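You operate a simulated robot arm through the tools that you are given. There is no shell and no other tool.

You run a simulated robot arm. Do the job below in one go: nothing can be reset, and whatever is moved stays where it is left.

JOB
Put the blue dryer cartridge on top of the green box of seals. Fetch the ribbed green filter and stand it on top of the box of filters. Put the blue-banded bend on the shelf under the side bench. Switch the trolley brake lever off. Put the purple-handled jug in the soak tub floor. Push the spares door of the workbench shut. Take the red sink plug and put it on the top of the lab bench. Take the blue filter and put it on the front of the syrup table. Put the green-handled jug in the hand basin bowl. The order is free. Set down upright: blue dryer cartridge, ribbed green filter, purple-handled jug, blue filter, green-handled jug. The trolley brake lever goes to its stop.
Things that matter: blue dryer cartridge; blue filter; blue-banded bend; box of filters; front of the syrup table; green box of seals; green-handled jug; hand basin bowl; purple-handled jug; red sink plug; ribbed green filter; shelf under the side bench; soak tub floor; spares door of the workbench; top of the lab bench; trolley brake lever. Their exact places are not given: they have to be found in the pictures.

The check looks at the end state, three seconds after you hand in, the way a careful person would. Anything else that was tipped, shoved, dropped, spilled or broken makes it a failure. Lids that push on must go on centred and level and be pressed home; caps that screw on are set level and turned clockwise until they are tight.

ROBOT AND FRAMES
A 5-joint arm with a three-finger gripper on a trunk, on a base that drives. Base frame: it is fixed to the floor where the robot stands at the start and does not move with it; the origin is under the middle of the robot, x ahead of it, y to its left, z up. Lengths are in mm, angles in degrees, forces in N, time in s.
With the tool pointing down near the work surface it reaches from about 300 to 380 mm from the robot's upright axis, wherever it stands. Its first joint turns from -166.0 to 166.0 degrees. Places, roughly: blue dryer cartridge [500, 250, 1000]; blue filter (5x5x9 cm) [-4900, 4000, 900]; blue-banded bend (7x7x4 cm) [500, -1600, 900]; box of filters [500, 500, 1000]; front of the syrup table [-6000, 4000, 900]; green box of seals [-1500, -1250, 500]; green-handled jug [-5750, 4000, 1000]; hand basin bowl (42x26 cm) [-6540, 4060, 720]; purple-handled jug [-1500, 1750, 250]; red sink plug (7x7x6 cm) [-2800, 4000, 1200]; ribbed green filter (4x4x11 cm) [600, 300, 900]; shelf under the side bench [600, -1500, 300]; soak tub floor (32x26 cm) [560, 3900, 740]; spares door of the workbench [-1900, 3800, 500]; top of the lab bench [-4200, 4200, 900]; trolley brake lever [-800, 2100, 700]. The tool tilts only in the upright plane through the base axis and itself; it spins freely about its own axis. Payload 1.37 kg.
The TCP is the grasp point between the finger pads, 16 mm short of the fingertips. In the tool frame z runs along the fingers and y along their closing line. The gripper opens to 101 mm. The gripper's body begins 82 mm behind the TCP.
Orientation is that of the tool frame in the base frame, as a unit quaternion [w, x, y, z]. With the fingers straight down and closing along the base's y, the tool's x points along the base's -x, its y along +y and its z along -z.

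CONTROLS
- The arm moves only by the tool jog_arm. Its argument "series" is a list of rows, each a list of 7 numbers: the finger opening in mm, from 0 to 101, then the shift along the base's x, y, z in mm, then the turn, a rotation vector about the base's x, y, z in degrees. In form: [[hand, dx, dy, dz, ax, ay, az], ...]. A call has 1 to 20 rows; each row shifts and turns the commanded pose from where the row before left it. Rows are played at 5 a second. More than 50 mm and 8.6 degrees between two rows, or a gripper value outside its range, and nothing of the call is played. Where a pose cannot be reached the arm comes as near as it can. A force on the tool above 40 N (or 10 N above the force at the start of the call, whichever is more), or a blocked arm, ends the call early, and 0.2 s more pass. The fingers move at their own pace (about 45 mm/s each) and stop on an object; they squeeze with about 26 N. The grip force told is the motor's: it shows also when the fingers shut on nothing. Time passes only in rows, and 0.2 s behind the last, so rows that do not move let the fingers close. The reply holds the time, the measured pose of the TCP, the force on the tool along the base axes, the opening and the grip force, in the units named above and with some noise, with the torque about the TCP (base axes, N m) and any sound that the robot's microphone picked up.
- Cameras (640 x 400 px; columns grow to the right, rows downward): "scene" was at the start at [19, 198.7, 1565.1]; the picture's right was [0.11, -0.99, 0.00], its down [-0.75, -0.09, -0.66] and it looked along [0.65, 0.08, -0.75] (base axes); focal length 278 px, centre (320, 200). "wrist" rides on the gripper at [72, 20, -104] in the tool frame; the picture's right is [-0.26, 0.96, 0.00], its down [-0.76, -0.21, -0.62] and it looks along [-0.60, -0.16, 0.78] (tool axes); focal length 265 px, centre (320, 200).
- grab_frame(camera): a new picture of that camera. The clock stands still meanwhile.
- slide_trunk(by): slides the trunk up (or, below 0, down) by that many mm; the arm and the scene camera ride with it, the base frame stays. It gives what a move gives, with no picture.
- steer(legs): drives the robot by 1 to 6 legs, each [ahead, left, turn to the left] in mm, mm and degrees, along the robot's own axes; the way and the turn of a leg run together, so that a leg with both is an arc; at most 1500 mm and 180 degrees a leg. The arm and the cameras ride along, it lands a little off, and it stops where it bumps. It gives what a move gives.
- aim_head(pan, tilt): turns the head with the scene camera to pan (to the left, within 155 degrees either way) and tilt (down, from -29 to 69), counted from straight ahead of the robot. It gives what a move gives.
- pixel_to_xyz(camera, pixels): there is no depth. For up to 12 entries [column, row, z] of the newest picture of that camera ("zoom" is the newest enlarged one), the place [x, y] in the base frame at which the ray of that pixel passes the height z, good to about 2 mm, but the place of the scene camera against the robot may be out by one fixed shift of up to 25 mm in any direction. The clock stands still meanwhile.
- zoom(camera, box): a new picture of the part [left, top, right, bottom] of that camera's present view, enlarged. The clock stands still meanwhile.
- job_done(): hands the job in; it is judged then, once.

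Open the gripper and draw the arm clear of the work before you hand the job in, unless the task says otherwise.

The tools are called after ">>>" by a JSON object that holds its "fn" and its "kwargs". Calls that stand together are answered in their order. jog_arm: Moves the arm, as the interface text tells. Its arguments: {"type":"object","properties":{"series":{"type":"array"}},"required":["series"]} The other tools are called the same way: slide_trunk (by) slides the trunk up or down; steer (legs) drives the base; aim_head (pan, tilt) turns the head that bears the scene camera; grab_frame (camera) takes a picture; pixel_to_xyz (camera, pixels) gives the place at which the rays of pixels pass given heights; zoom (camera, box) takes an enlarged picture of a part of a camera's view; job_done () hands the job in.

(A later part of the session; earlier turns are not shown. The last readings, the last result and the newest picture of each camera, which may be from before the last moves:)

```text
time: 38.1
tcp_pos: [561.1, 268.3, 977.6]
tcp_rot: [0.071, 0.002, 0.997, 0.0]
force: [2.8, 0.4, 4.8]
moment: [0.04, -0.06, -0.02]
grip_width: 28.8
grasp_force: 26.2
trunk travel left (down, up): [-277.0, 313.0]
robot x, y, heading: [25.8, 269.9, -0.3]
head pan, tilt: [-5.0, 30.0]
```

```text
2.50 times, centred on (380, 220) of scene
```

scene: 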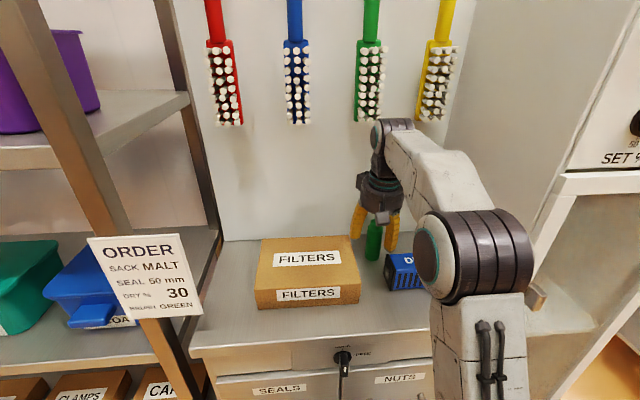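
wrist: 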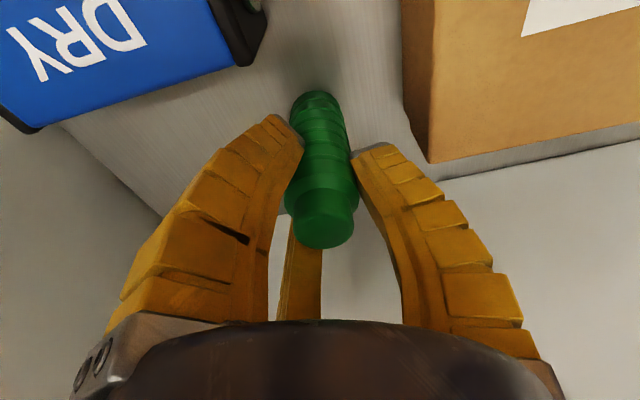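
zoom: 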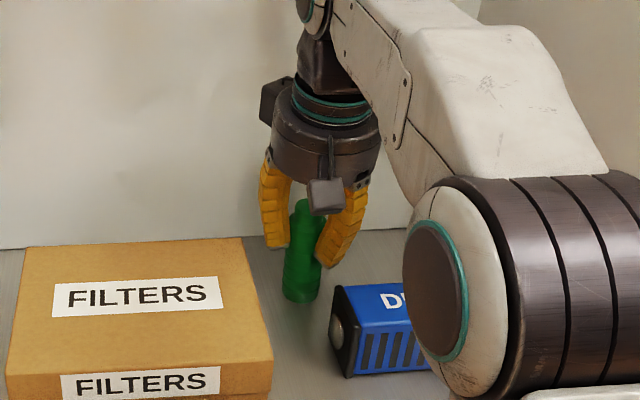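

The fingers hold it with 26 N at 28.8 mm. I lift a little and look at whether it hangs upright.

>>> {"fn": "jog_arm", "kwargs": {"series": [[20, 0, 0, 10, 0, 0, 0], [20, 0, 0, 15, 0, 0, 0], [20, 0, 0, 15, 0, 0, 0], [20, 0, 0, 0, 0, 0, 0]]}}

>>> {"fn": "grab_frame", "kwargs": {"camera": "wrist"}}

>>> {"fn": "zoom", "kwargs": {"camera": "scene", "box": [300, 140, 460, 300]}}

```text
time: 39.1
tcp_pos: [559.4, 267.7, 1017.1]
tcp_rot: [0.069, 0.0, 0.998, -0.001]
force: [0.2, 0.5, -0.9]
moment: [0.04, 0.02, 0.0]
grip_width: 27.6
grasp_force: 26.1
trunk travel left (down, up): [-277.0, 313.0]
robot x, y, heading: [28.9, 274.3, -0.0]
head pan, tilt: [-5.0, 30.0]
```

```text
taken
```

wrist: 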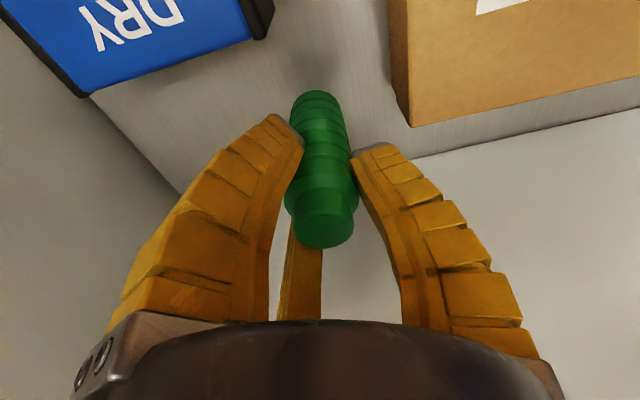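

```text
2.50 times, centred on (380, 220) of scene
```

zoom: 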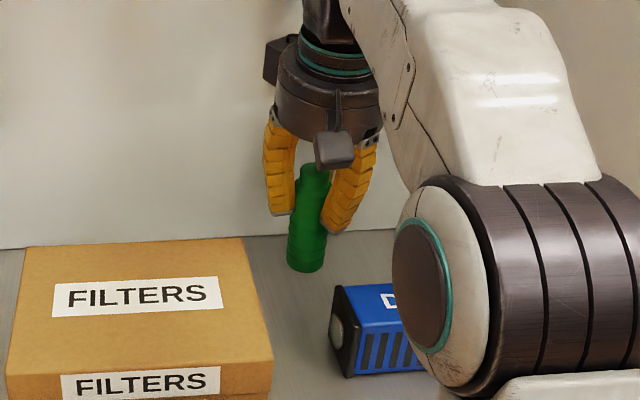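

The filter hangs essentially upright, TCP 77 mm above its base. I move back and up, then sideways over the box to (500,415), rotating about vertical with the arm azimuth so that the tilt stays in its plane.

>>> {"fn": "jog_arm", "kwargs": {"series": [[20, -30, 0, 25, 0, 0, 0], [20, -30, 0, 25, 0, 0, 0], [20, 0, 37, 0, 0, 0, 4.2], [20, 0, 37, 0, 0, 0, 4.2], [20, 0, 37, 0, 0, 0, 4.2], [20, 0, 37, 0, 0, 0, 4.2], [20, 0, 0, 0, 0, 0, 0]]}}

>>> {"fn": "grab_frame", "kwargs": {"camera": "wrist"}}

>>> {"fn": "grab_frame", "kwargs": {"camera": "scene"}}

```text
time: 40.7
tcp_pos: [501.8, 416.2, 1064.6]
tcp_rot: [0.068, -0.145, 0.987, 0.014]
force: [1.0, -0.8, -0.7]
moment: [-0.02, -0.01, 0.0]
grip_width: 27.9
grasp_force: 25.5
trunk travel left (down, up): [-277.0, 313.0]
robot x, y, heading: [30.7, 270.6, -0.1]
head pan, tilt: [-5.0, 30.0]
```

```text
taken
```

wrist: 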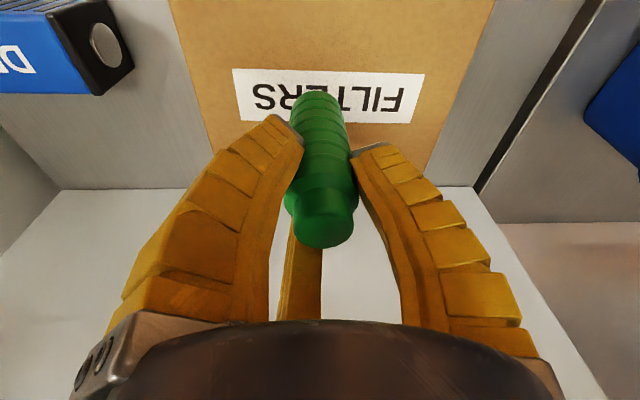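

```text
taken
```

scene: 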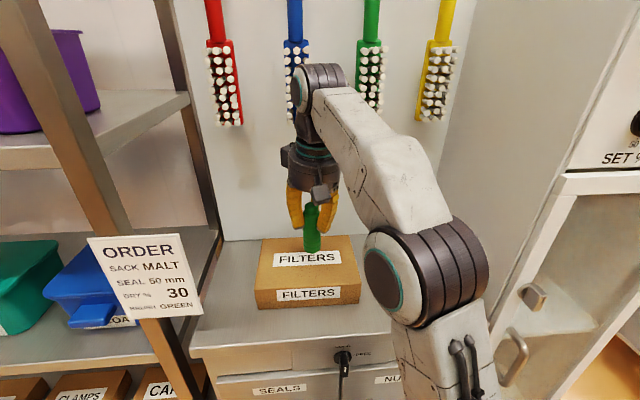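

The filter is over the box label. I lower gently toward contact, expected near TCP z≈1037.

>>> {"fn": "jog_arm", "kwargs": {"series": [[20, 0, 0, -10, 0, 0, 0], [20, 0, 0, -10, 0, 0, 0], [20, 0, 0, -4, 0, 0, 0], [20, 0, 0, 0, 0, 0, 0]]}}

>>> {"fn": "jog_arm", "kwargs": {"series": [[20, 0, 0, -2, 0, 0, 0], [20, 0, 0, 0, 0, 0, 0]]}}

>>> {"fn": "zoom", "kwargs": {"camera": "scene", "box": [240, 140, 400, 320]}}

```text
time: 41.7
tcp_pos: [500.1, 415.7, 1040.6]
tcp_rot: [0.068, -0.145, 0.987, 0.014]
force: [0.2, 0.2, -2.0]
moment: [0.0, -0.03, 0.03]
grip_width: 27.5
grasp_force: 25.9
trunk travel left (down, up): [-277.0, 313.0]
robot x, y, heading: [31.4, 269.9, -0.2]
head pan, tilt: [-5.0, 30.0]
```

```text
time: 42.3
tcp_pos: [500.4, 414.9, 1039.7]
tcp_rot: [0.067, -0.145, 0.987, 0.014]
force: [-0.4, 0.2, -0.6]
moment: [0.0, -0.04, 0.02]
grip_width: 27.2
grasp_force: 26.3
trunk travel left (down, up): [-277.0, 313.0]
robot x, y, heading: [33.3, 269.0, 0.1]
head pan, tilt: [-5.0, 30.0]
```

```text
2.22 times, centred on (320, 230) of scene
```

zoom: 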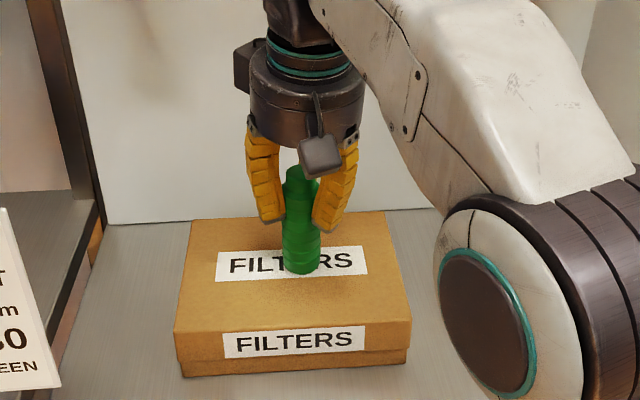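

Nearly down (z≈1039.7, no contact force yet). I continue in 2 mm steps until the force shows contact.

>>> {"fn": "jog_arm", "kwargs": {"series": [[20, 0, 0, -2, 0, 0, 0], [20, 0, 0, 0, 0, 0, 0]]}}

>>> {"fn": "jog_arm", "kwargs": {"series": [[20, 0, 0, -2, 0, 0, 0], [20, 0, 0, 0, 0, 0, 0]]}}

>>> {"fn": "jog_arm", "kwargs": {"series": [[20, 0, 0, -2, 0, 0, 0], [20, 0, 0, 0, 0, 0, 0]]}}

```text
time: 42.9
tcp_pos: [500.2, 416.0, 1038.1]
tcp_rot: [0.068, -0.146, 0.987, 0.013]
force: [-0.3, 0.7, -0.9]
moment: [-0.03, -0.02, -0.02]
grip_width: 27.1
grasp_force: 26.4
trunk travel left (down, up): [-277.0, 313.0]
robot x, y, heading: [26.4, 270.7, 0.0]
head pan, tilt: [-5.0, 30.0]
```

```text
time: 43.5
tcp_pos: [500.1, 416.7, 1037.1]
tcp_rot: [0.069, -0.145, 0.987, 0.013]
force: [0.1, -1.1, 8.8]
moment: [-0.11, 0.12, 0.02]
grip_width: 28.2
grasp_force: 26.0
trunk travel left (down, up): [-277.0, 313.0]
robot x, y, heading: [33.3, 270.5, 0.0]
head pan, tilt: [-5.0, 30.0]
```

```text
time: 44.1
tcp_pos: [500.3, 415.8, 1035.1]
tcp_rot: [0.071, -0.146, 0.987, 0.013]
force: [-0.8, 0.9, 20.3]
moment: [0.01, 0.25, -0.03]
grip_width: 31.6
grasp_force: 26.0
trunk travel left (down, up): [-277.0, 313.0]
robot x, y, heading: [30.9, 269.8, 0.2]
head pan, tilt: [-5.0, 30.0]
```

Contact made (20 N). I relieve 2 mm and open the fingers in small steps.

>>> {"fn": "jog_arm", "kwargs": {"series": [[20, 0, 0, 2, 0, 0, 0], [34, 0, 0, 0, 0, 0, 0], [42, 0, 0, 0, 0, 0, 0], [55, 0, 0, 0, 0, 0, 0], [66, 0, 0, 0, 0, 0, 0], [66, 0, 0, 0, 0, 0, 0]]}}

>>> {"fn": "grab_frame", "kwargs": {"camera": "wrist"}}

>>> {"fn": "zoom", "kwargs": {"camera": "scene", "box": [240, 140, 400, 320]}}

```text
time: 45.5
tcp_pos: [501.4, 416.1, 1036.5]
tcp_rot: [0.068, -0.146, 0.987, 0.013]
force: [-0.1, 0.4, -0.5]
moment: [0.0, 0.0, -0.01]
grip_width: 69.0
grasp_force: 1.9
trunk travel left (down, up): [-277.0, 313.0]
robot x, y, heading: [29.4, 272.5, -0.2]
head pan, tilt: [-5.0, 30.0]
```

```text
taken
```

wrist: 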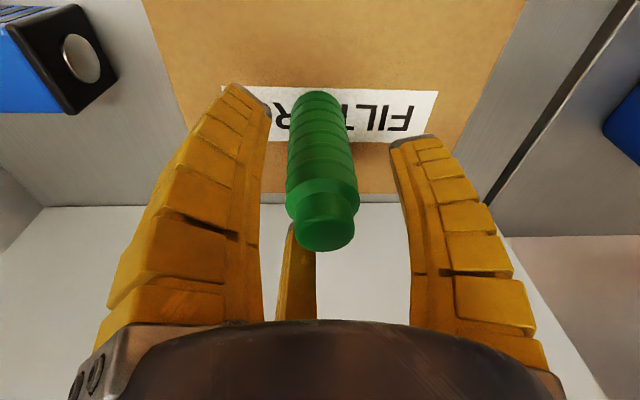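

```text
2.22 times, centred on (320, 230) of scene
```

zoom: 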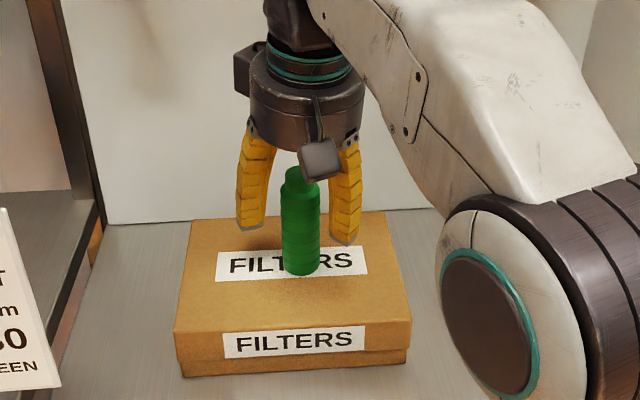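

The filter stands free and upright on the box. I raise the hand straight up clear of it.

>>> {"fn": "jog_arm", "kwargs": {"series": [[70, 0, 0, 20, 0, 0, 0], [70, 0, 0, 30, 0, 0, 0], [70, 0, 0, 40, 0, 0, 0], [70, -20, 0, 20, 0, 0, 0], [70, -30, 0, 0, 0, 0, 0]]}}

>>> {"fn": "slide_trunk", "kwargs": {"by": 150}}

>>> {"fn": "aim_head", "kwargs": {"pan": 0, "tilt": 45}}

>>> {"fn": "grab_frame", "kwargs": {"camera": "scene"}}

>>> {"fn": "aim_head", "kwargs": {"pan": -135, "tilt": 25}}

>>> {"fn": "grab_frame", "kwargs": {"camera": "scene"}}

>>> {"fn": "zoom", "kwargs": {"camera": "scene", "box": [200, 20, 480, 300]}}

```text
time: 46.7
tcp_pos: [433.7, 405.6, 1117.5]
tcp_rot: [0.067, -0.146, 0.987, 0.015]
force: [0.3, 0.0, 0.4]
moment: [0.0, 0.03, -0.04]
grip_width: 73.0
grasp_force: 1.7
out of reach, approached as far as the arm can: row 3, 4
trunk travel left (down, up): [-277.0, 313.0]
robot x, y, heading: [30.5, 271.5, -0.2]
head pan, tilt: [-5.0, 30.0]
```

```text
time: 48.5
tcp_pos: [433.7, 405.4, 1268.5]
tcp_rot: [0.067, -0.147, 0.987, 0.016]
force: [1.0, 0.5, -0.4]
moment: [-0.01, 0.03, 0.02]
grip_width: 73.0
grasp_force: 2.4
trunk travel left (down, up): [-427.0, 163.0]
robot x, y, heading: [31.1, 270.7, -0.1]
head pan, tilt: [-5.0, 30.0]
```

```text
time: 49.2
tcp_pos: [433.9, 406.2, 1267.7]
tcp_rot: [0.068, -0.145, 0.987, 0.015]
force: [-0.1, -1.1, 0.0]
moment: [0.0, 0.0, -0.02]
grip_width: 72.7
grasp_force: 2.1
trunk travel left (down, up): [-427.0, 163.0]
robot x, y, heading: [27.6, 275.5, -0.2]
head pan, tilt: [0.0, 45.0]
```

```text
taken
```

scene: 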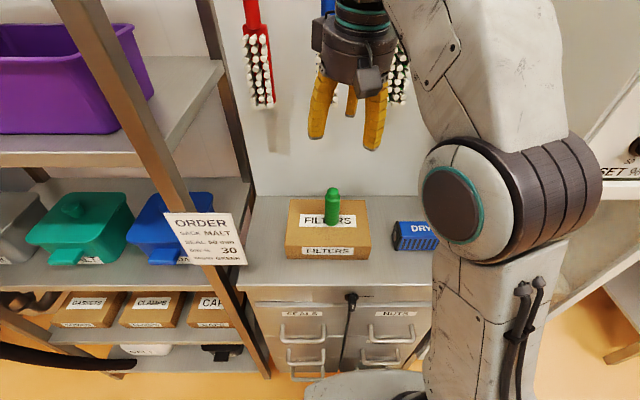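

```text
time: 51.4
tcp_pos: [433.9, 406.1, 1268.2]
tcp_rot: [0.067, -0.146, 0.987, 0.016]
force: [-0.8, 0.1, -0.2]
moment: [-0.02, 0.04, -0.01]
grip_width: 72.7
grasp_force: 1.8
trunk travel left (down, up): [-427.0, 163.0]
robot x, y, heading: [32.0, 270.9, -0.2]
head pan, tilt: [-135.0, 25.0]
```

```text
taken
```

scene: 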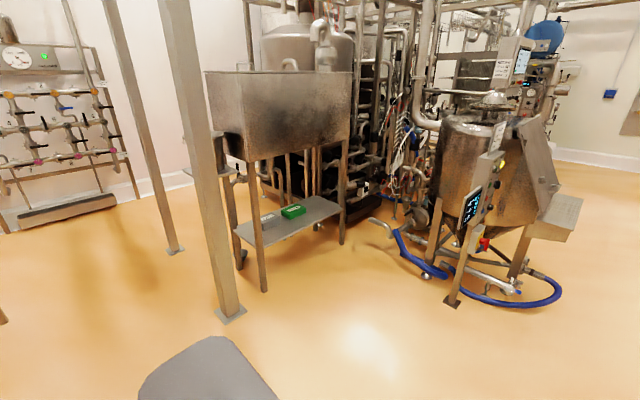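

```text
1.43 times, centred on (340, 160) of scene
```

zoom: 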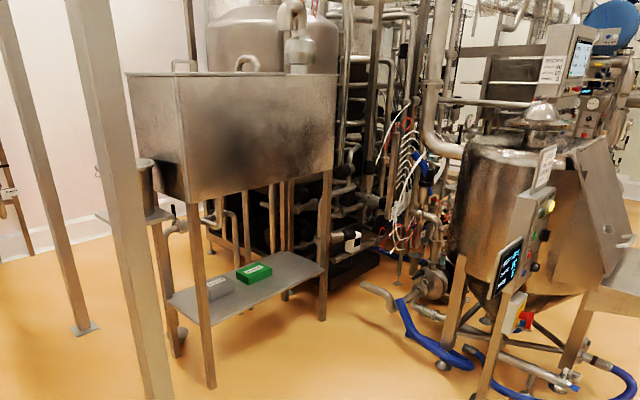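

The stand with the green box on its lower shelf is visible. I compute the positions of its legs, the shelf, tank bottom and the two pillars.

>>> {"fn": "pixel_to_xyz", "kwargs": {"camera": "scene", "pixels": [[264, 291, 0], [342, 243, 0], [231, 314, 0], [175, 250, 0], [243, 268, 0], [292, 211, 500], [292, 211, 450], [258, 244, 400], [258, 244, 450], [341, 208, 400], [341, 208, 450], [446, 303, 0]]}}

>>> {"fn": "zoom", "kwargs": {"camera": "scene", "box": [220, 140, 360, 300]}}

```text
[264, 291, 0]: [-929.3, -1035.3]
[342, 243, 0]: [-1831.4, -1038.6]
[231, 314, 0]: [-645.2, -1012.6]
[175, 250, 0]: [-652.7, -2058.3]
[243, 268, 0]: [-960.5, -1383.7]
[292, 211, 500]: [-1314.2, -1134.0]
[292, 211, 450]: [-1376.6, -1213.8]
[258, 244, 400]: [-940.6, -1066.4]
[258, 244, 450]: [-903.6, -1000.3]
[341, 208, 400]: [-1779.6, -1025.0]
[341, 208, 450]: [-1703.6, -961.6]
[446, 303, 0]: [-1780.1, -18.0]
```

```text
2.50 times, centred on (290, 220) of scene
```

zoom: 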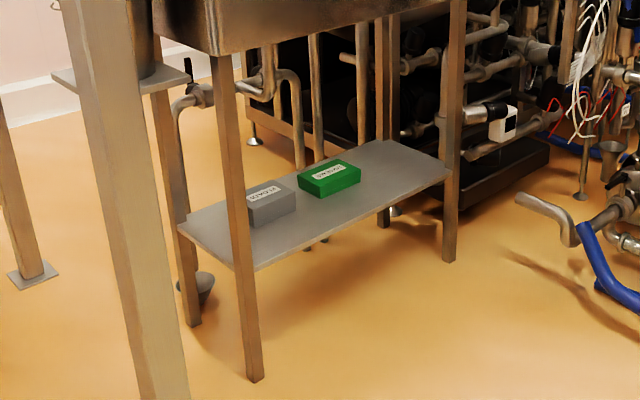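

Stand legs are near y≈−1036 with the shelf at z≈410 and the tank bottom far above (~980). Before picking the cartridge I want to know my reach at low height, so I back off to open floor and test the arm low there.

>>> {"fn": "steer", "kwargs": {"legs": [[-600, 0, 0]]}}

>>> {"fn": "slide_trunk", "kwargs": {"by": -427}}

>>> {"fn": "jog_arm", "kwargs": {"series": [[73, 0, -45, -45, 0, 0, -4.2], [73, 0, -45, -45, 0, 0, -4.2], [73, 0, -40, -45, 0, 4, -4.2], [73, 0, 0, -45, 0, 4, -4.2], [73, 0, 0, -45, 0, 0, 0], [73, 0, 0, -45, 0, 0, 0], [73, 0, 0, -40, 0, 0, 0], [73, 0, 0, 0, 0, 0, 0]]}}

```text
time: 54.8
tcp_pos: [-168.7, 404.6, 1267.9]
tcp_rot: [0.068, -0.14, 0.988, 0.014]
force: [-0.6, 0.6, 0.4]
moment: [-0.03, -0.02, -0.02]
grip_width: 72.9
grasp_force: 1.9
trunk travel left (down, up): [-427.0, 163.0]
robot x, y, heading: [-572.4, 273.2, -0.2]
head pan, tilt: [-135.0, 25.0]
```

```text
refused: -427 is not a number from -400 to 400
```

```text
refused: row 1 steps farther than a row can; nothing moved
```

Both were refused (step limits), so I redo them within limits: trunk down 400 first, then smaller arm steps.

>>> {"fn": "slide_trunk", "kwargs": {"by": -400}}

>>> {"fn": "jog_arm", "kwargs": {"series": [[73, 0, -35, -30, 0, 0, -4.2], [73, 0, -35, -30, 0, 0, -4.2], [73, 0, -35, -30, 0, 4, -4.2], [73, 0, -27, -30, 0, 4, -4.2], [73, 0, 0, -45, 0, 0, 0], [73, 0, 0, -45, 0, 0, 0], [73, 0, 0, -45, 0, 0, 0], [73, 0, 0, -45, 0, 0, 0], [73, 0, 0, 0, 0, 0, 0]]}}

```text
time: 58.6
tcp_pos: [-168.7, 406.0, 866.8]
tcp_rot: [0.067, -0.141, 0.988, 0.014]
force: [0.8, 0.2, 0.7]
moment: [-0.03, 0.01, 0.02]
grip_width: 73.1
grasp_force: 2.0
trunk travel left (down, up): [-27.0, 563.0]
robot x, y, heading: [-574.6, 274.1, -0.8]
head pan, tilt: [-135.0, 25.0]
```

```text
time: 60.6
tcp_pos: [-169.2, 275.9, 568.4]
tcp_rot: [0.001, 0.005, 1.0, 0.0]
force: [-0.3, 0.4, -1.0]
moment: [0.02, -0.01, 0.04]
grip_width: 75.9
grasp_force: 1.6
trunk travel left (down, up): [-27.0, 563.0]
robot x, y, heading: [-572.2, 272.9, -0.6]
head pan, tilt: [-135.0, 25.0]
```

At z≈568 the tool is 403 mm out. I now extend outward at about z=500 to find the limit, then also test a low/near pose.

>>> {"fn": "jog_arm", "kwargs": {"series": [[73, 0, 0, -40, 0, 0, 0], [73, 0, 0, -28, 0, 0, 0], [73, 30, 0, 0, 0, 0, 0], [73, 30, 0, 0, 0, 0, 0], [73, 30, 0, 0, 0, 0, 0], [73, 30, 0, 0, 0, 0, 0], [73, 0, 0, 0, 0, 0, 0]]}}

>>> {"fn": "jog_arm", "kwargs": {"series": [[73, 0, 0, -40, 0, 0, 0], [73, 0, 0, -40, 0, 0, 0], [73, 0, 0, -40, 0, 0, 0], [73, 0, 0, -40, 0, 0, 0], [73, 0, 0, 0, 0, 0, 0]]}}

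```text
time: 62.2
tcp_pos: [-48.6, 273.6, 501.1]
tcp_rot: [0.0, 0.005, 1.0, 0.0]
force: [-0.1, 0.6, 0.6]
moment: [0.01, 0.01, 0.0]
grip_width: 75.6
grasp_force: 2.1
trunk travel left (down, up): [-27.0, 563.0]
robot x, y, heading: [-573.6, 271.8, -0.4]
head pan, tilt: [-135.0, 25.0]
```

```text
time: 63.5
tcp_pos: [-46.8, 274.4, 339.2]
tcp_rot: [0.0, 0.006, 1.0, 0.0]
force: [-0.4, 0.0, -0.2]
moment: [0.01, 0.0, 0.02]
grip_width: 75.7
grasp_force: 1.7
trunk travel left (down, up): [-27.0, 563.0]
robot x, y, heading: [-573.6, 274.7, -0.6]
head pan, tilt: [-135.0, 25.0]
```

Reach is about 525 mm even at z=340, which makes everything much easier. I raise and retract the arm, spinning the tool −90° so the fingers close along x for the cartridge.

>>> {"fn": "jog_arm", "kwargs": {"series": [[101, -10, 0, 45, 0, 0, -7.5], [101, -10, 0, 45, 0, 0, -7.5], [101, -10, 0, 45, 0, 0, -7.5], [101, -10, 0, 45, 0, 0, -7.5], [101, -10, 0, 45, 0, 0, -7.5], [101, -10, 0, 45, 0, 0, -7.5], [101, 0, 0, 0, 0, 0, -7.5], [101, 0, 0, 0, 0, 0, -7.5], [101, 0, 0, 0, 0, 0, -7.5], [101, 0, 0, 0, 0, 0, -7.5], [101, 0, 0, 0, 0, 0, -7.5], [101, 0, 0, 0, 0, 0, -7.5], [101, 0, 0, 0, 0, 0, 0]]}}

>>> {"fn": "slide_trunk", "kwargs": {"by": 400}}

>>> {"fn": "aim_head", "kwargs": {"pan": 0, "tilt": 40}}

>>> {"fn": "grab_frame", "kwargs": {"camera": "scene"}}

```text
time: 66.2
tcp_pos: [-107.4, 273.6, 609.5]
tcp_rot: [0.007, 0.711, 0.703, 0.007]
force: [0.1, 0.6, 0.1]
moment: [-0.03, 0.02, 0.01]
grip_width: 100.7
grasp_force: 0.0
trunk travel left (down, up): [-27.0, 563.0]
robot x, y, heading: [-572.0, 274.2, -0.5]
head pan, tilt: [-135.0, 25.0]
```

```text
time: 70.1
tcp_pos: [-108.1, 272.8, 1009.9]
tcp_rot: [0.007, 0.711, 0.703, 0.007]
force: [-0.7, 0.0, -0.3]
moment: [0.0, -0.02, -0.02]
grip_width: 100.6
grasp_force: 0.0
trunk travel left (down, up): [-427.0, 163.0]
robot x, y, heading: [-573.8, 275.1, -0.7]
head pan, tilt: [-135.0, 25.0]
```

```text
time: 72.2
tcp_pos: [-108.9, 274.0, 1009.4]
tcp_rot: [0.007, 0.711, 0.703, 0.006]
force: [-0.8, 0.2, -0.3]
moment: [-0.02, -0.03, -0.02]
grip_width: 100.6
grasp_force: 0.1
trunk travel left (down, up): [-427.0, 163.0]
robot x, y, heading: [-574.9, 278.5, -0.3]
head pan, tilt: [0.0, 40.0]
```

```text
taken
```

scene: 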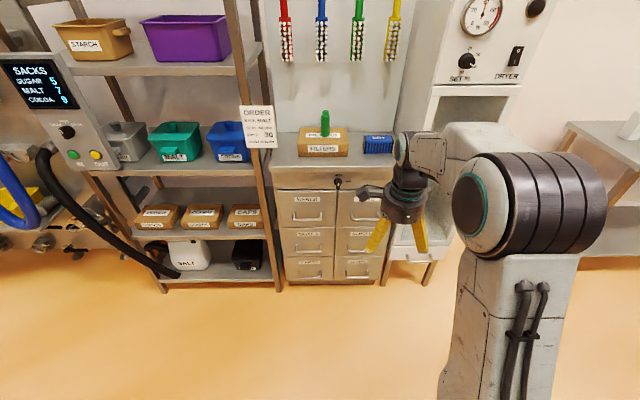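

The view shows the filter standing on the box and the cartridge at (378,143). I raise the tool 45 mm and drive back in front of the cartridge (y≈200, x≈15).

>>> {"fn": "jog_arm", "kwargs": {"series": [[101, 0, 0, 45, 0, 0, 0], [101, 0, 0, 0, 0, 0, 0]]}}

>>> {"fn": "steer", "kwargs": {"legs": [[0, -75, 0.5], [585, 0, 0]]}}

>>> {"fn": "grab_frame", "kwargs": {"camera": "wrist"}}

>>> {"fn": "grab_frame", "kwargs": {"camera": "scene"}}

```text
time: 72.8
tcp_pos: [-108.1, 273.3, 1054.4]
tcp_rot: [0.007, 0.711, 0.704, 0.007]
force: [0.0, -0.4, -0.1]
moment: [-0.01, 0.0, 0.04]
grip_width: 100.7
grasp_force: 0.1
trunk travel left (down, up): [-427.0, 163.0]
robot x, y, heading: [-573.4, 274.0, -0.5]
head pan, tilt: [0.0, 40.0]
```

```text
time: 76.8
tcp_pos: [470.8, 208.7, 1053.9]
tcp_rot: [0.006, 0.705, 0.709, 0.007]
force: [0.2, -0.3, -0.9]
moment: [0.0, -0.01, 0.04]
grip_width: 100.4
grasp_force: 0.1
trunk travel left (down, up): [-427.0, 163.0]
robot x, y, heading: [3.5, 198.8, 0.7]
head pan, tilt: [0.0, 40.0]
```

```text
taken
```

wrist: 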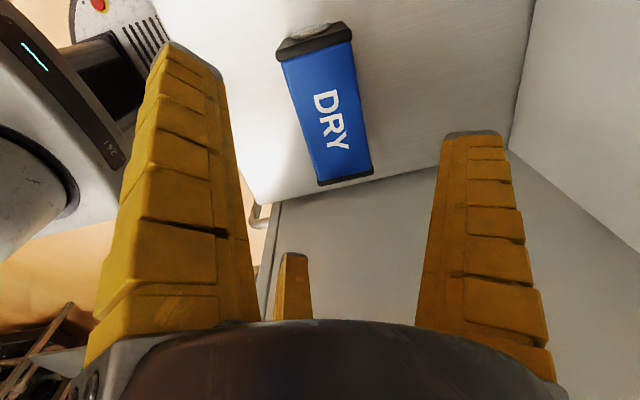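

```text
taken
```

scene: 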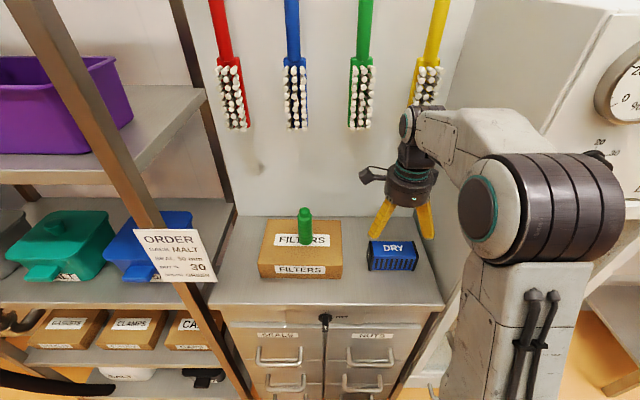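

The cartridge sits at (325,110) in the wrist view. I convert its top-face corners at z=957.

>>> {"fn": "zoom", "kwargs": {"camera": "wrist", "box": [240, 10, 420, 200]}}

>>> {"fn": "pixel_to_xyz", "kwargs": {"camera": "wrist", "pixels": [[281, 60, 957], [353, 40, 957], [319, 185, 957], [374, 175, 957], [281, 60, 957], [353, 40, 957], [319, 185, 957], [374, 175, 957]]}}

```text
2.11 times, centred on (330, 105) of wrist
```

zoom: 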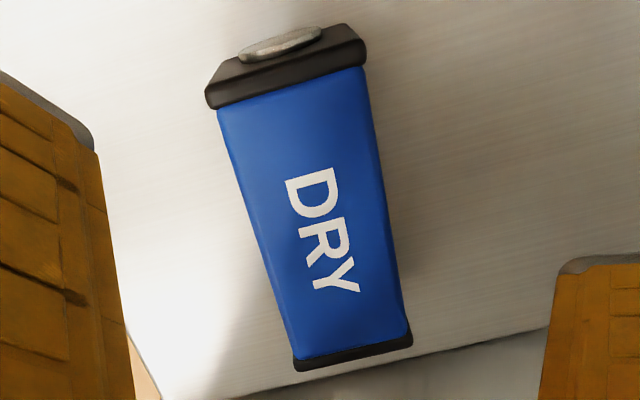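

```text
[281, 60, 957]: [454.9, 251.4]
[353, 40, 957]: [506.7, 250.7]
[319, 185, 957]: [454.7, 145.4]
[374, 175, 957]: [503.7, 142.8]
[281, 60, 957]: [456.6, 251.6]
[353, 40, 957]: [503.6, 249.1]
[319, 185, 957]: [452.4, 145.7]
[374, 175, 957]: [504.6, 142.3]
```

Cartridge: x 454.5–504.5, y 143–252. I centre the hand at about (477,198) and lower to z≈933 with the fingers wide open.

>>> {"fn": "jog_arm", "kwargs": {"series": [[101, 6, -10.5, 0, 0, 0, 0], [101, 0, 0, -30, 0, 0, 0], [101, 0, 0, -30, 0, 0, 0], [101, 0, 0, 0, 0, 0, 0]]}}

>>> {"fn": "grab_frame", "kwargs": {"camera": "wrist"}}

>>> {"fn": "zoom", "kwargs": {"camera": "scene", "box": [320, 140, 480, 300]}}

```text
time: 77.8
tcp_pos: [476.3, 199.1, 994.1]
tcp_rot: [0.007, 0.704, 0.71, 0.007]
force: [0.1, 0.3, -0.7]
moment: [-0.01, 0.0, 0.0]
grip_width: 100.8
grasp_force: 0.1
trunk travel left (down, up): [-427.0, 163.0]
robot x, y, heading: [3.0, 202.9, 0.5]
head pan, tilt: [0.0, 40.0]
```

```text
taken
```

wrist: 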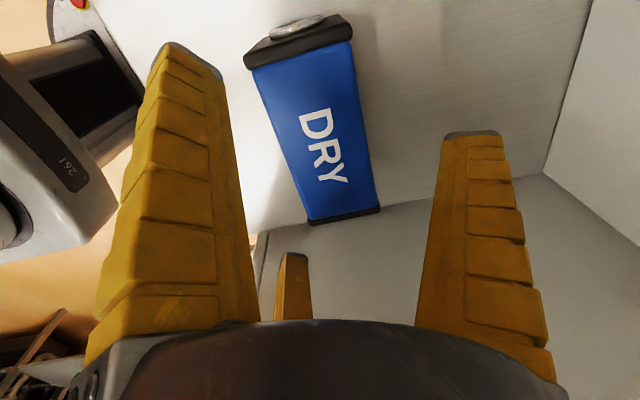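

```text
2.50 times, centred on (400, 220) of scene
```

zoom: 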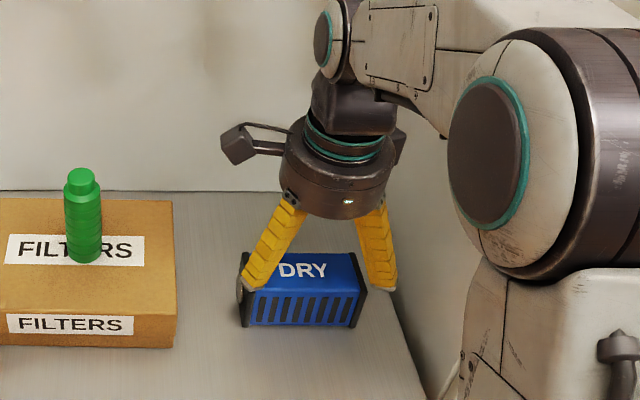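

The fingers straddle the cartridge as planned. I lower the remaining 61 mm in steps.

>>> {"fn": "jog_arm", "kwargs": {"series": [[101, 0, 0, -20, 0, 0, 0], [101, 0, 0, -20, 0, 0, 0], [101, 0, 0, -20, 0, 0, 0], [101, 0, 0, 0, 0, 0, 0]]}}

>>> {"fn": "grab_frame", "kwargs": {"camera": "wrist"}}

>>> {"fn": "zoom", "kwargs": {"camera": "scene", "box": [320, 140, 480, 300]}}

```text
time: 78.8
tcp_pos: [476.3, 198.2, 934.3]
tcp_rot: [0.006, 0.705, 0.709, 0.006]
force: [-0.6, -0.4, -0.1]
moment: [-0.02, -0.01, 0.01]
grip_width: 100.6
grasp_force: 0.1
trunk travel left (down, up): [-427.0, 163.0]
robot x, y, heading: [9.5, 200.4, 0.5]
head pan, tilt: [0.0, 40.0]
```

```text
taken
```

wrist: 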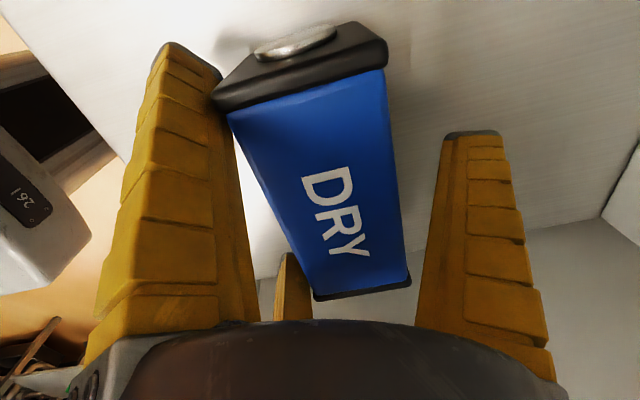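

```text
2.50 times, centred on (400, 220) of scene
```

zoom: 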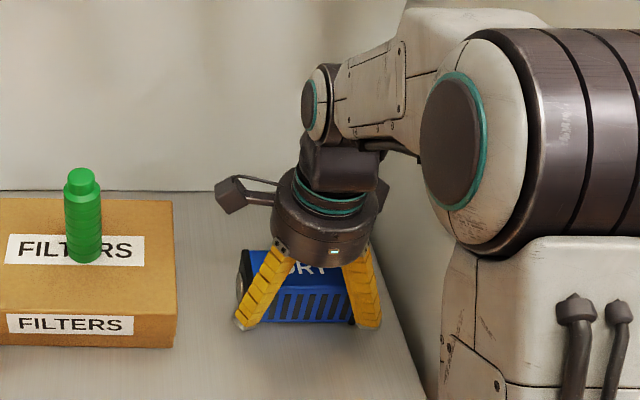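

No contact; fingers are around the cartridge. I close slowly on it.

>>> {"fn": "jog_arm", "kwargs": {"series": [[85, 0, 0, 0, 0, 0, 0], [70, 0, 0, 0, 0, 0, 0], [58, 0, 0, 0, 0, 0, 0], [48, 0, 0, 0, 0, 0, 0], [38, 0, 0, 0, 0, 0, 0], [30, 0, 0, 0, 0, 0, 0], [30, 0, 0, 0, 0, 0, 0]]}}

>>> {"fn": "grab_frame", "kwargs": {"camera": "wrist"}}

>>> {"fn": "zoom", "kwargs": {"camera": "scene", "box": [320, 140, 480, 300]}}

```text
time: 80.4
tcp_pos: [476.4, 197.3, 934.3]
tcp_rot: [0.006, 0.705, 0.709, 0.007]
force: [1.0, 0.0, -0.2]
moment: [0.01, 0.04, 0.0]
grip_width: 78.2
grasp_force: 25.6
trunk travel left (down, up): [-427.0, 163.0]
robot x, y, heading: [5.4, 198.8, 0.3]
head pan, tilt: [0.0, 40.0]
```

```text
taken
```

wrist: 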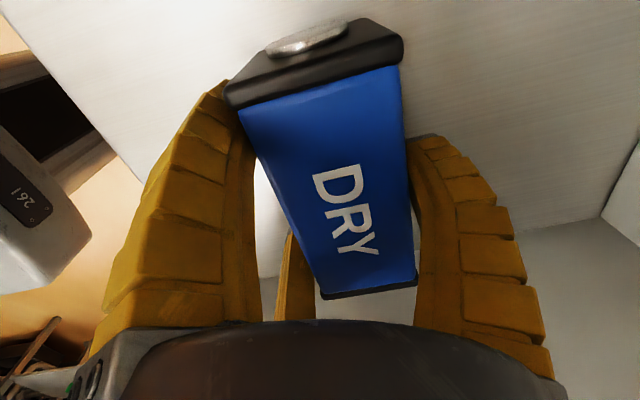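

```text
2.50 times, centred on (400, 220) of scene
```

zoom: 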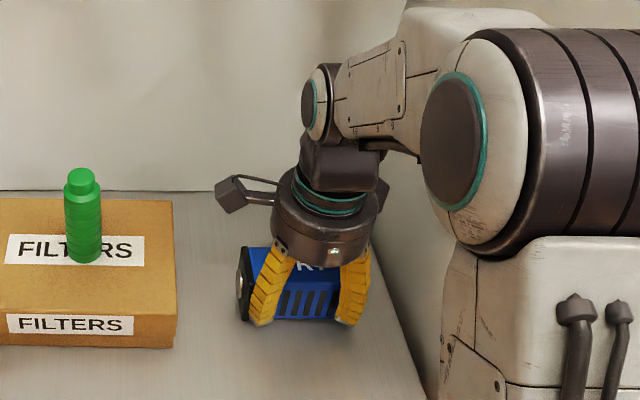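

It is held at 78 mm width with 26 N – a genuine three-finger grasp. I lift 40 mm and check that it is stable and level.

>>> {"fn": "jog_arm", "kwargs": {"series": [[30, 0, 0, 10, 0, 0, 0], [30, 0, 0, 15, 0, 0, 0], [30, 0, 0, 20, 0, 0, 0], [30, 0, 0, 20, 0, 0, 0], [30, 0, 0, 0, 0, 0, 0]]}}

>>> {"fn": "grab_frame", "kwargs": {"camera": "wrist"}}

>>> {"fn": "zoom", "kwargs": {"camera": "scene", "box": [320, 120, 480, 280]}}

```text
time: 81.6
tcp_pos: [476.5, 197.0, 998.9]
tcp_rot: [0.007, 0.704, 0.71, 0.006]
force: [-0.1, -0.3, -2.6]
moment: [0.0, 0.04, -0.01]
grip_width: 78.1
grasp_force: 25.9
trunk travel left (down, up): [-427.0, 163.0]
robot x, y, heading: [8.7, 203.6, 0.4]
head pan, tilt: [0.0, 40.0]
```

```text
taken
```

wrist: 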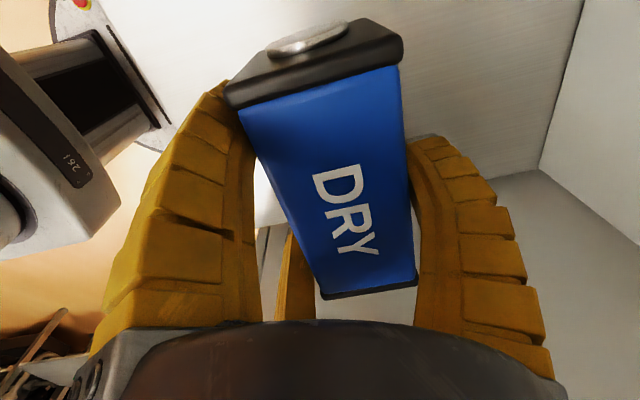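

```text
2.50 times, centred on (400, 200) of scene
```

zoom: 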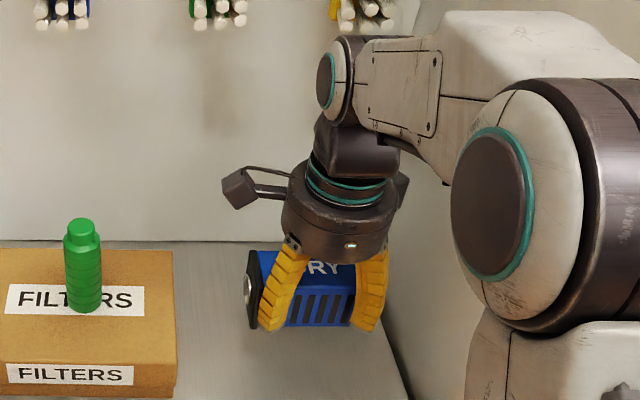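

Held firmly and level (weight about 2.6 N; TCP 34 mm above its base). I back away from the cabinet, turn to face −y and drive diagonally to an inspection spot in front of the stand.

>>> {"fn": "steer", "kwargs": {"legs": [[-700, 0, 0], [0, 0, -90]]}}

>>> {"fn": "steer", "kwargs": {"legs": [[700, -680, 0]]}}

>>> {"fn": "aim_head", "kwargs": {"pan": 0, "tilt": 40}}

>>> {"fn": "grab_frame", "kwargs": {"camera": "scene"}}

```text
time: 89.2
tcp_pos: [-692.6, -275.6, 999.3]
tcp_rot: [0.01, 1.0, 0.009, 0.0]
force: [0.1, -0.1, -2.2]
moment: [0.02, 0.0, -0.01]
grip_width: 77.7
grasp_force: 25.8
trunk travel left (down, up): [-427.0, 163.0]
robot x, y, heading: [-689.4, 197.2, -89.3]
head pan, tilt: [0.0, 40.0]
```

```text
time: 94.0
tcp_pos: [-1335.0, -966.8, 998.3]
tcp_rot: [-0.003, 1.0, 0.015, 0.001]
force: [1.7, 7.2, 2.3]
moment: [-0.37, 0.03, 0.02]
grip_width: 77.2
grasp_force: 25.5
trunk travel left (down, up): [-427.0, 163.0]
robot x, y, heading: [-1342.7, -501.6, -89.0]
head pan, tilt: [0.0, 40.0]
stopped in leg 1: the force on the tool passed its limit at 48 N (the readings are from after the stop); the commanded pose is now the measured one
```

```text
time: 94.6
tcp_pos: [-1335.0, -967.6, 998.4]
tcp_rot: [-0.003, 1.0, 0.014, 0.0]
force: [0.3, 11.0, -0.6]
moment: [-0.28, 0.07, 0.0]
grip_width: 77.3
grasp_force: 26.1
trunk travel left (down, up): [-427.0, 163.0]
robot x, y, heading: [-1341.9, -505.9, -88.9]
head pan, tilt: [0.0, 40.0]
```

```text
taken
```

scene: 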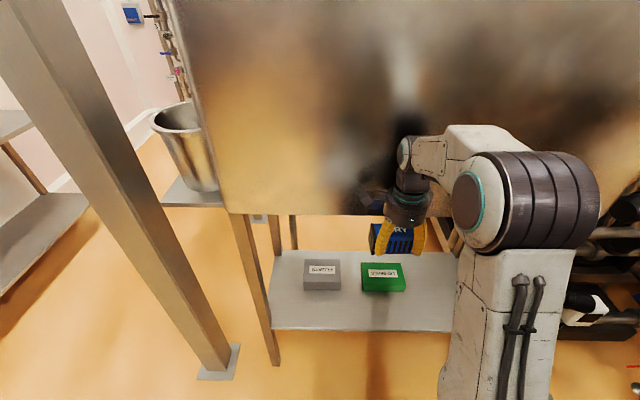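

I misjudged the distance: the hand touched the tank's front. I back straight off 250 mm and inspect that nothing shifted.

>>> {"fn": "steer", "kwargs": {"legs": [[-250, 0, -1]]}}

>>> {"fn": "aim_head", "kwargs": {"pan": 0, "tilt": 35}}

>>> {"fn": "grab_frame", "kwargs": {"camera": "scene"}}

>>> {"fn": "grab_frame", "kwargs": {"camera": "wrist"}}

```text
time: 96.4
tcp_pos: [-1347.8, -715.7, 998.4]
tcp_rot: [-0.003, 1.0, 0.005, 0.0]
force: [0.0, 0.3, -1.6]
moment: [-0.01, 0.01, 0.0]
grip_width: 77.2
grasp_force: 25.8
trunk travel left (down, up): [-427.0, 163.0]
robot x, y, heading: [-1341.1, -251.5, -90.0]
head pan, tilt: [0.0, 40.0]
```

```text
time: 97.1
tcp_pos: [-1348.2, -715.7, 999.2]
tcp_rot: [-0.003, 1.0, 0.005, 0.0]
force: [-0.2, 0.6, -2.4]
moment: [0.0, -0.02, -0.02]
grip_width: 77.4
grasp_force: 26.1
trunk travel left (down, up): [-427.0, 163.0]
robot x, y, heading: [-1341.5, -249.3, -89.8]
head pan, tilt: [0.0, 35.0]
```

```text
taken
```

scene: 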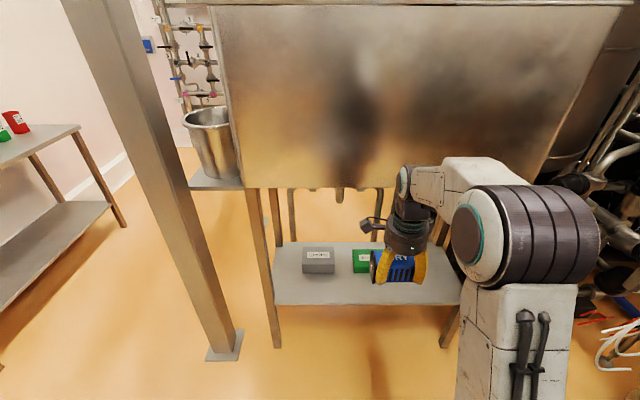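

```text
taken
```

wrist: 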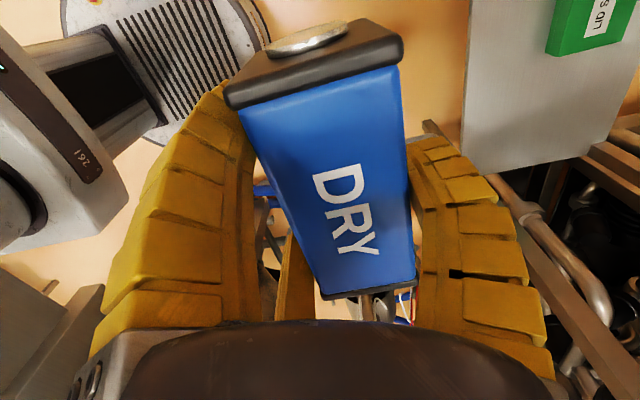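

Grip and tank look fine. I measure the leg foot, shelf edge, tank bottom edge and green box from this view.

>>> {"fn": "pixel_to_xyz", "kwargs": {"camera": "scene", "pixels": [[278, 346, 0], [277, 305, 400], [277, 305, 430], [400, 306, 400], [300, 188, 800], [300, 188, 850], [300, 188, 900], [362, 272, 440], [353, 251, 460], [280, 243, 400], [280, 243, 430], [222, 360, 0]]}}

>>> {"fn": "pixel_to_xyz", "kwargs": {"camera": "wrist", "pixels": [[466, 174, 400], [466, 174, 430], [588, 152, 400], [546, 50, 440], [558, 0, 450], [606, 50, 450]]}}

```text
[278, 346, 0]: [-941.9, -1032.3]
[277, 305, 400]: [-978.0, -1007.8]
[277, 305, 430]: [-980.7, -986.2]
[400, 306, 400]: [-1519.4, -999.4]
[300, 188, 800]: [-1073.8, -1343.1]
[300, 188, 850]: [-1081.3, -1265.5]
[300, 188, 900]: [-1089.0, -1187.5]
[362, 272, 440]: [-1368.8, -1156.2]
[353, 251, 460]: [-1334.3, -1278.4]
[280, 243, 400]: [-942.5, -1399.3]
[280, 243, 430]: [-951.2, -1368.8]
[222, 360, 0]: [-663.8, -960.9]
```

```text
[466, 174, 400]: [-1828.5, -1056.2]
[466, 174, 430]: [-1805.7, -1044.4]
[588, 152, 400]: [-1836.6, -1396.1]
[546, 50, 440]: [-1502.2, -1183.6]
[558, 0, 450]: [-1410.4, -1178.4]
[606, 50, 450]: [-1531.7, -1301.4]
```

The tank bottom is near z≈1000 with its face at y≈−1025; the shelf is near z≈400–430. I lower the trunk 400 so the hand travels well under the tank, then look again.

>>> {"fn": "slide_trunk", "kwargs": {"by": -400}}

>>> {"fn": "aim_head", "kwargs": {"pan": 8, "tilt": 25}}

>>> {"fn": "grab_frame", "kwargs": {"camera": "scene"}}

>>> {"fn": "grab_frame", "kwargs": {"camera": "wrist"}}

```text
time: 100.9
tcp_pos: [-1347.3, -715.8, 598.3]
tcp_rot: [-0.003, 1.0, 0.005, 0.0]
force: [0.4, 0.0, -2.7]
moment: [0.02, -0.01, -0.01]
grip_width: 77.0
grasp_force: 26.3
trunk travel left (down, up): [-27.0, 563.0]
robot x, y, heading: [-1346.2, -252.2, -90.1]
head pan, tilt: [0.0, 35.0]
```

```text
time: 101.6
tcp_pos: [-1347.7, -716.0, 598.9]
tcp_rot: [-0.003, 1.0, 0.005, 0.0]
force: [0.0, -0.1, -2.9]
moment: [0.04, 0.04, 0.01]
grip_width: 77.4
grasp_force: 25.8
trunk travel left (down, up): [-27.0, 563.0]
robot x, y, heading: [-1339.3, -251.9, -90.1]
head pan, tilt: [8.0, 25.0]
```

```text
taken
```

scene: 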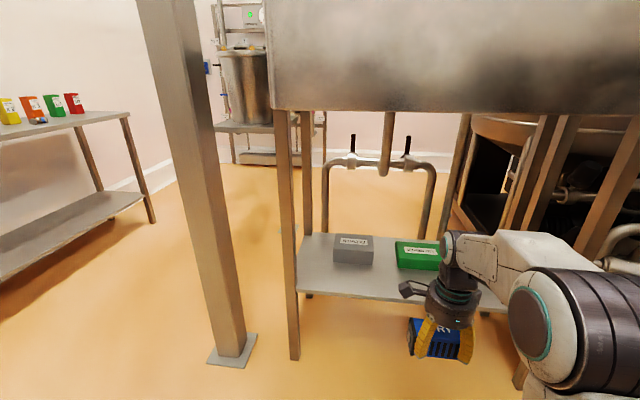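

```text
taken
```

wrist: 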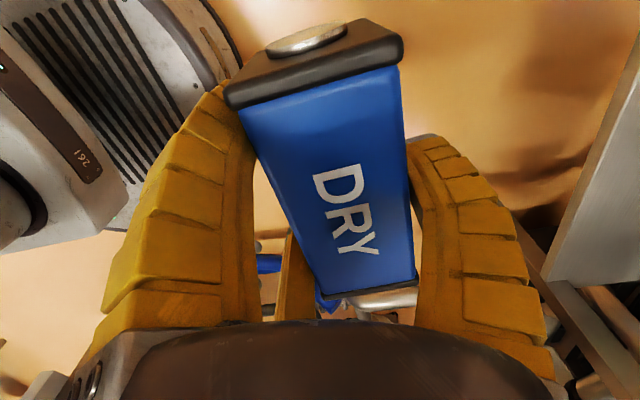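

Now I can see a drain pipe hanging under the tank at (388,150) whose end is at row ~177. I zoom and measure the pipe, green box and shelf precisely.

>>> {"fn": "zoom", "kwargs": {"camera": "scene", "box": [280, 90, 520, 320]}}

>>> {"fn": "pixel_to_xyz", "kwargs": {"camera": "scene", "pixels": [[396, 243, 450], [432, 241, 450], [399, 262, 450], [437, 264, 450], [399, 267, 420], [437, 270, 420], [384, 176, 720], [384, 176, 750], [384, 176, 700], [297, 293, 420], [303, 236, 420]]}}

```text
1.74 times, centred on (400, 205) of scene
```

zoom: 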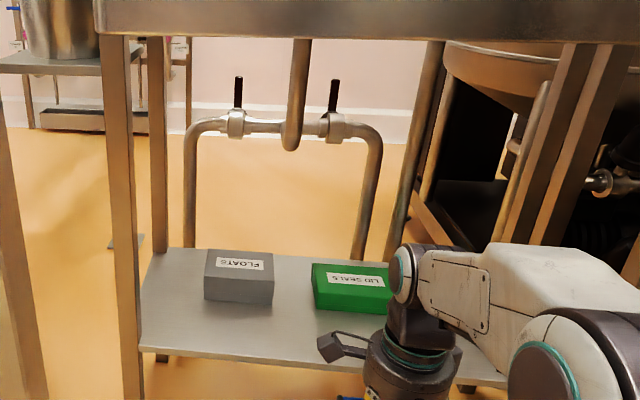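

```text
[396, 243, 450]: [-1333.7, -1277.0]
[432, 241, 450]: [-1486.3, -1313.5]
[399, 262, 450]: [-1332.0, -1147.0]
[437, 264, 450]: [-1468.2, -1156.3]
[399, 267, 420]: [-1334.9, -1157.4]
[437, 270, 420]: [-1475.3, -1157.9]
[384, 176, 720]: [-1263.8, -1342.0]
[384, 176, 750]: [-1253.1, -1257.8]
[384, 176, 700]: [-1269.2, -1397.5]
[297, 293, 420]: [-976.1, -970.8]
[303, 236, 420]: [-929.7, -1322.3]
```

The pipe runs behind the shelf, away from the box. The green box top is around x −1347…−1490, y −1155…−1290. I drive forward 220 mm to view it with the wrist camera.

>>> {"fn": "steer", "kwargs": {"legs": [[220, -30, 0]]}}

>>> {"fn": "grab_frame", "kwargs": {"camera": "wrist"}}

>>> {"fn": "grab_frame", "kwargs": {"camera": "scene"}}

```text
time: 103.3
tcp_pos: [-1379.4, -937.4, 599.1]
tcp_rot: [-0.003, 1.0, 0.004, 0.0]
force: [0.4, 0.2, -1.4]
moment: [0.04, 0.0, -0.02]
grip_width: 77.4
grasp_force: 25.7
trunk travel left (down, up): [-27.0, 563.0]
robot x, y, heading: [-1375.8, -469.9, -90.4]
head pan, tilt: [8.0, 25.0]
```

```text
taken
```

wrist: 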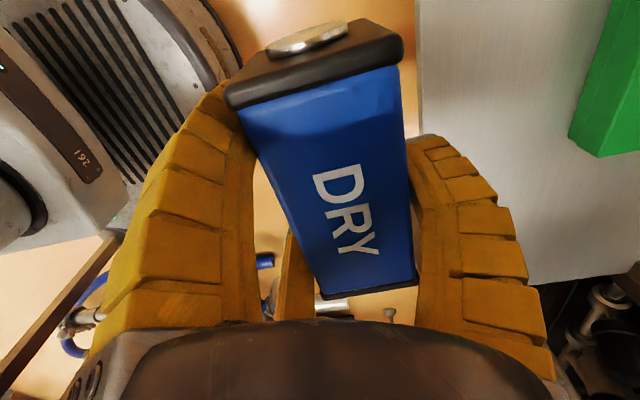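

```text
taken
```

scene: 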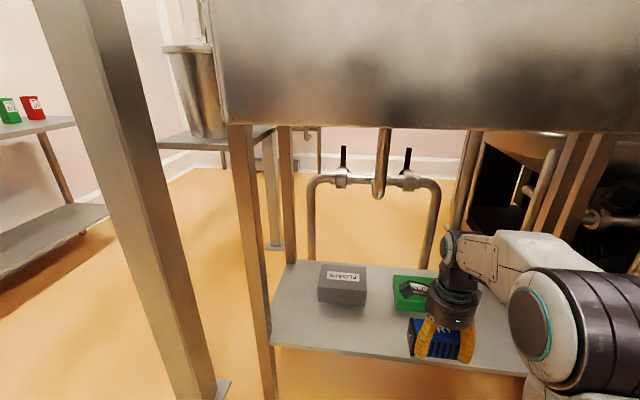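

The wrist view shows the box's far front corner: bottom at (569,131), top at (601,157). I solve for shelf and box-top heights.

>>> {"fn": "pixel_to_xyz", "kwargs": {"camera": "wrist", "pixels": [[569, 131, 400], [569, 131, 420], [569, 131, 440], [601, 157, 440], [601, 157, 460], [601, 157, 480], [530, 284, 400], [530, 284, 420], [530, 284, 440], [417, 50, 420], [613, 5, 420]]}}

>>> {"fn": "zoom", "kwargs": {"camera": "wrist", "box": [480, 0, 640, 200]}}

```text
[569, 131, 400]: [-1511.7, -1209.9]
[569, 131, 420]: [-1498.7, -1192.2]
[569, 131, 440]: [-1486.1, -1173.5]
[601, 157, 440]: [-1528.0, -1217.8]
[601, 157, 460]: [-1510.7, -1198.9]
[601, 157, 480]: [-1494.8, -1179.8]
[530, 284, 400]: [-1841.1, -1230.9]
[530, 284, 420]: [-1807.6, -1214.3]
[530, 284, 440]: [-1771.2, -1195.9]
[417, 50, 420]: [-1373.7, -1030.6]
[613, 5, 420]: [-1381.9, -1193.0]
```

```text
2.00 times, centred on (560, 100) of wrist
```

zoom: 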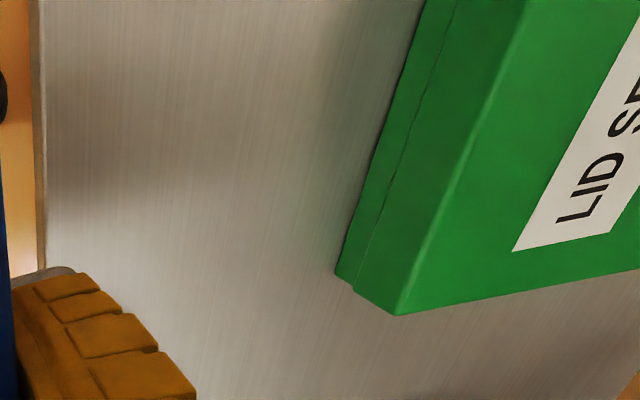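

I take a second wrist view 80 mm lower from the same place to triangulate the box corner height.

>>> {"fn": "jog_arm", "kwargs": {"series": [[30, 0, 0, -40, 0, 0, 0], [30, 0, 0, -40, 0, 0, 0], [30, 0, 0, 0, 0, 0, 0]]}}

>>> {"fn": "zoom", "kwargs": {"camera": "wrist", "box": [400, 0, 640, 200]}}

>>> {"fn": "grab_frame", "kwargs": {"camera": "wrist"}}

```text
time: 104.1
tcp_pos: [-1380.1, -935.2, 519.2]
tcp_rot: [-0.003, 1.0, 0.004, 0.0]
force: [0.1, 0.3, -1.6]
moment: [0.02, -0.01, -0.01]
grip_width: 77.1
grasp_force: 25.7
trunk travel left (down, up): [-27.0, 563.0]
robot x, y, heading: [-1374.6, -473.1, -90.1]
head pan, tilt: [8.0, 25.0]
```

```text
2.00 times, centred on (520, 100) of wrist
```

zoom: 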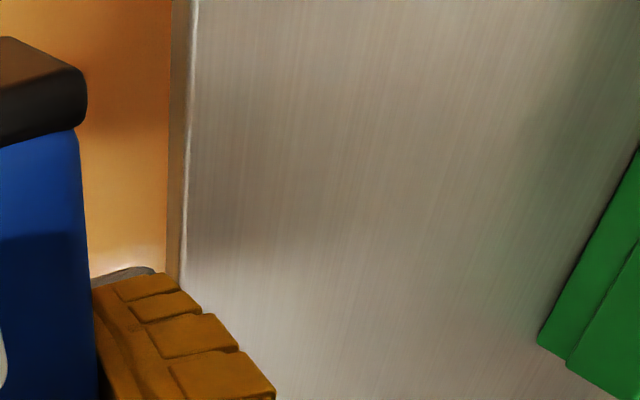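

```text
taken
```

wrist: 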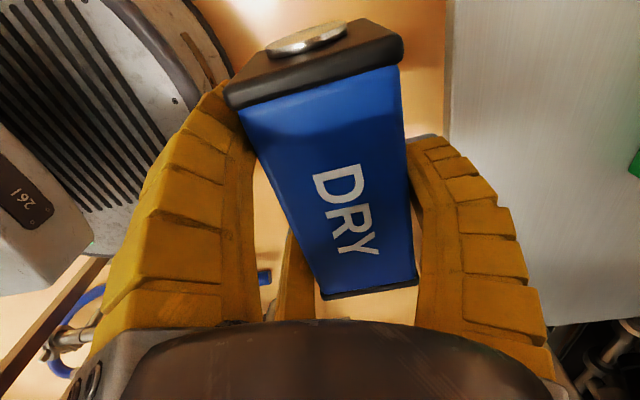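

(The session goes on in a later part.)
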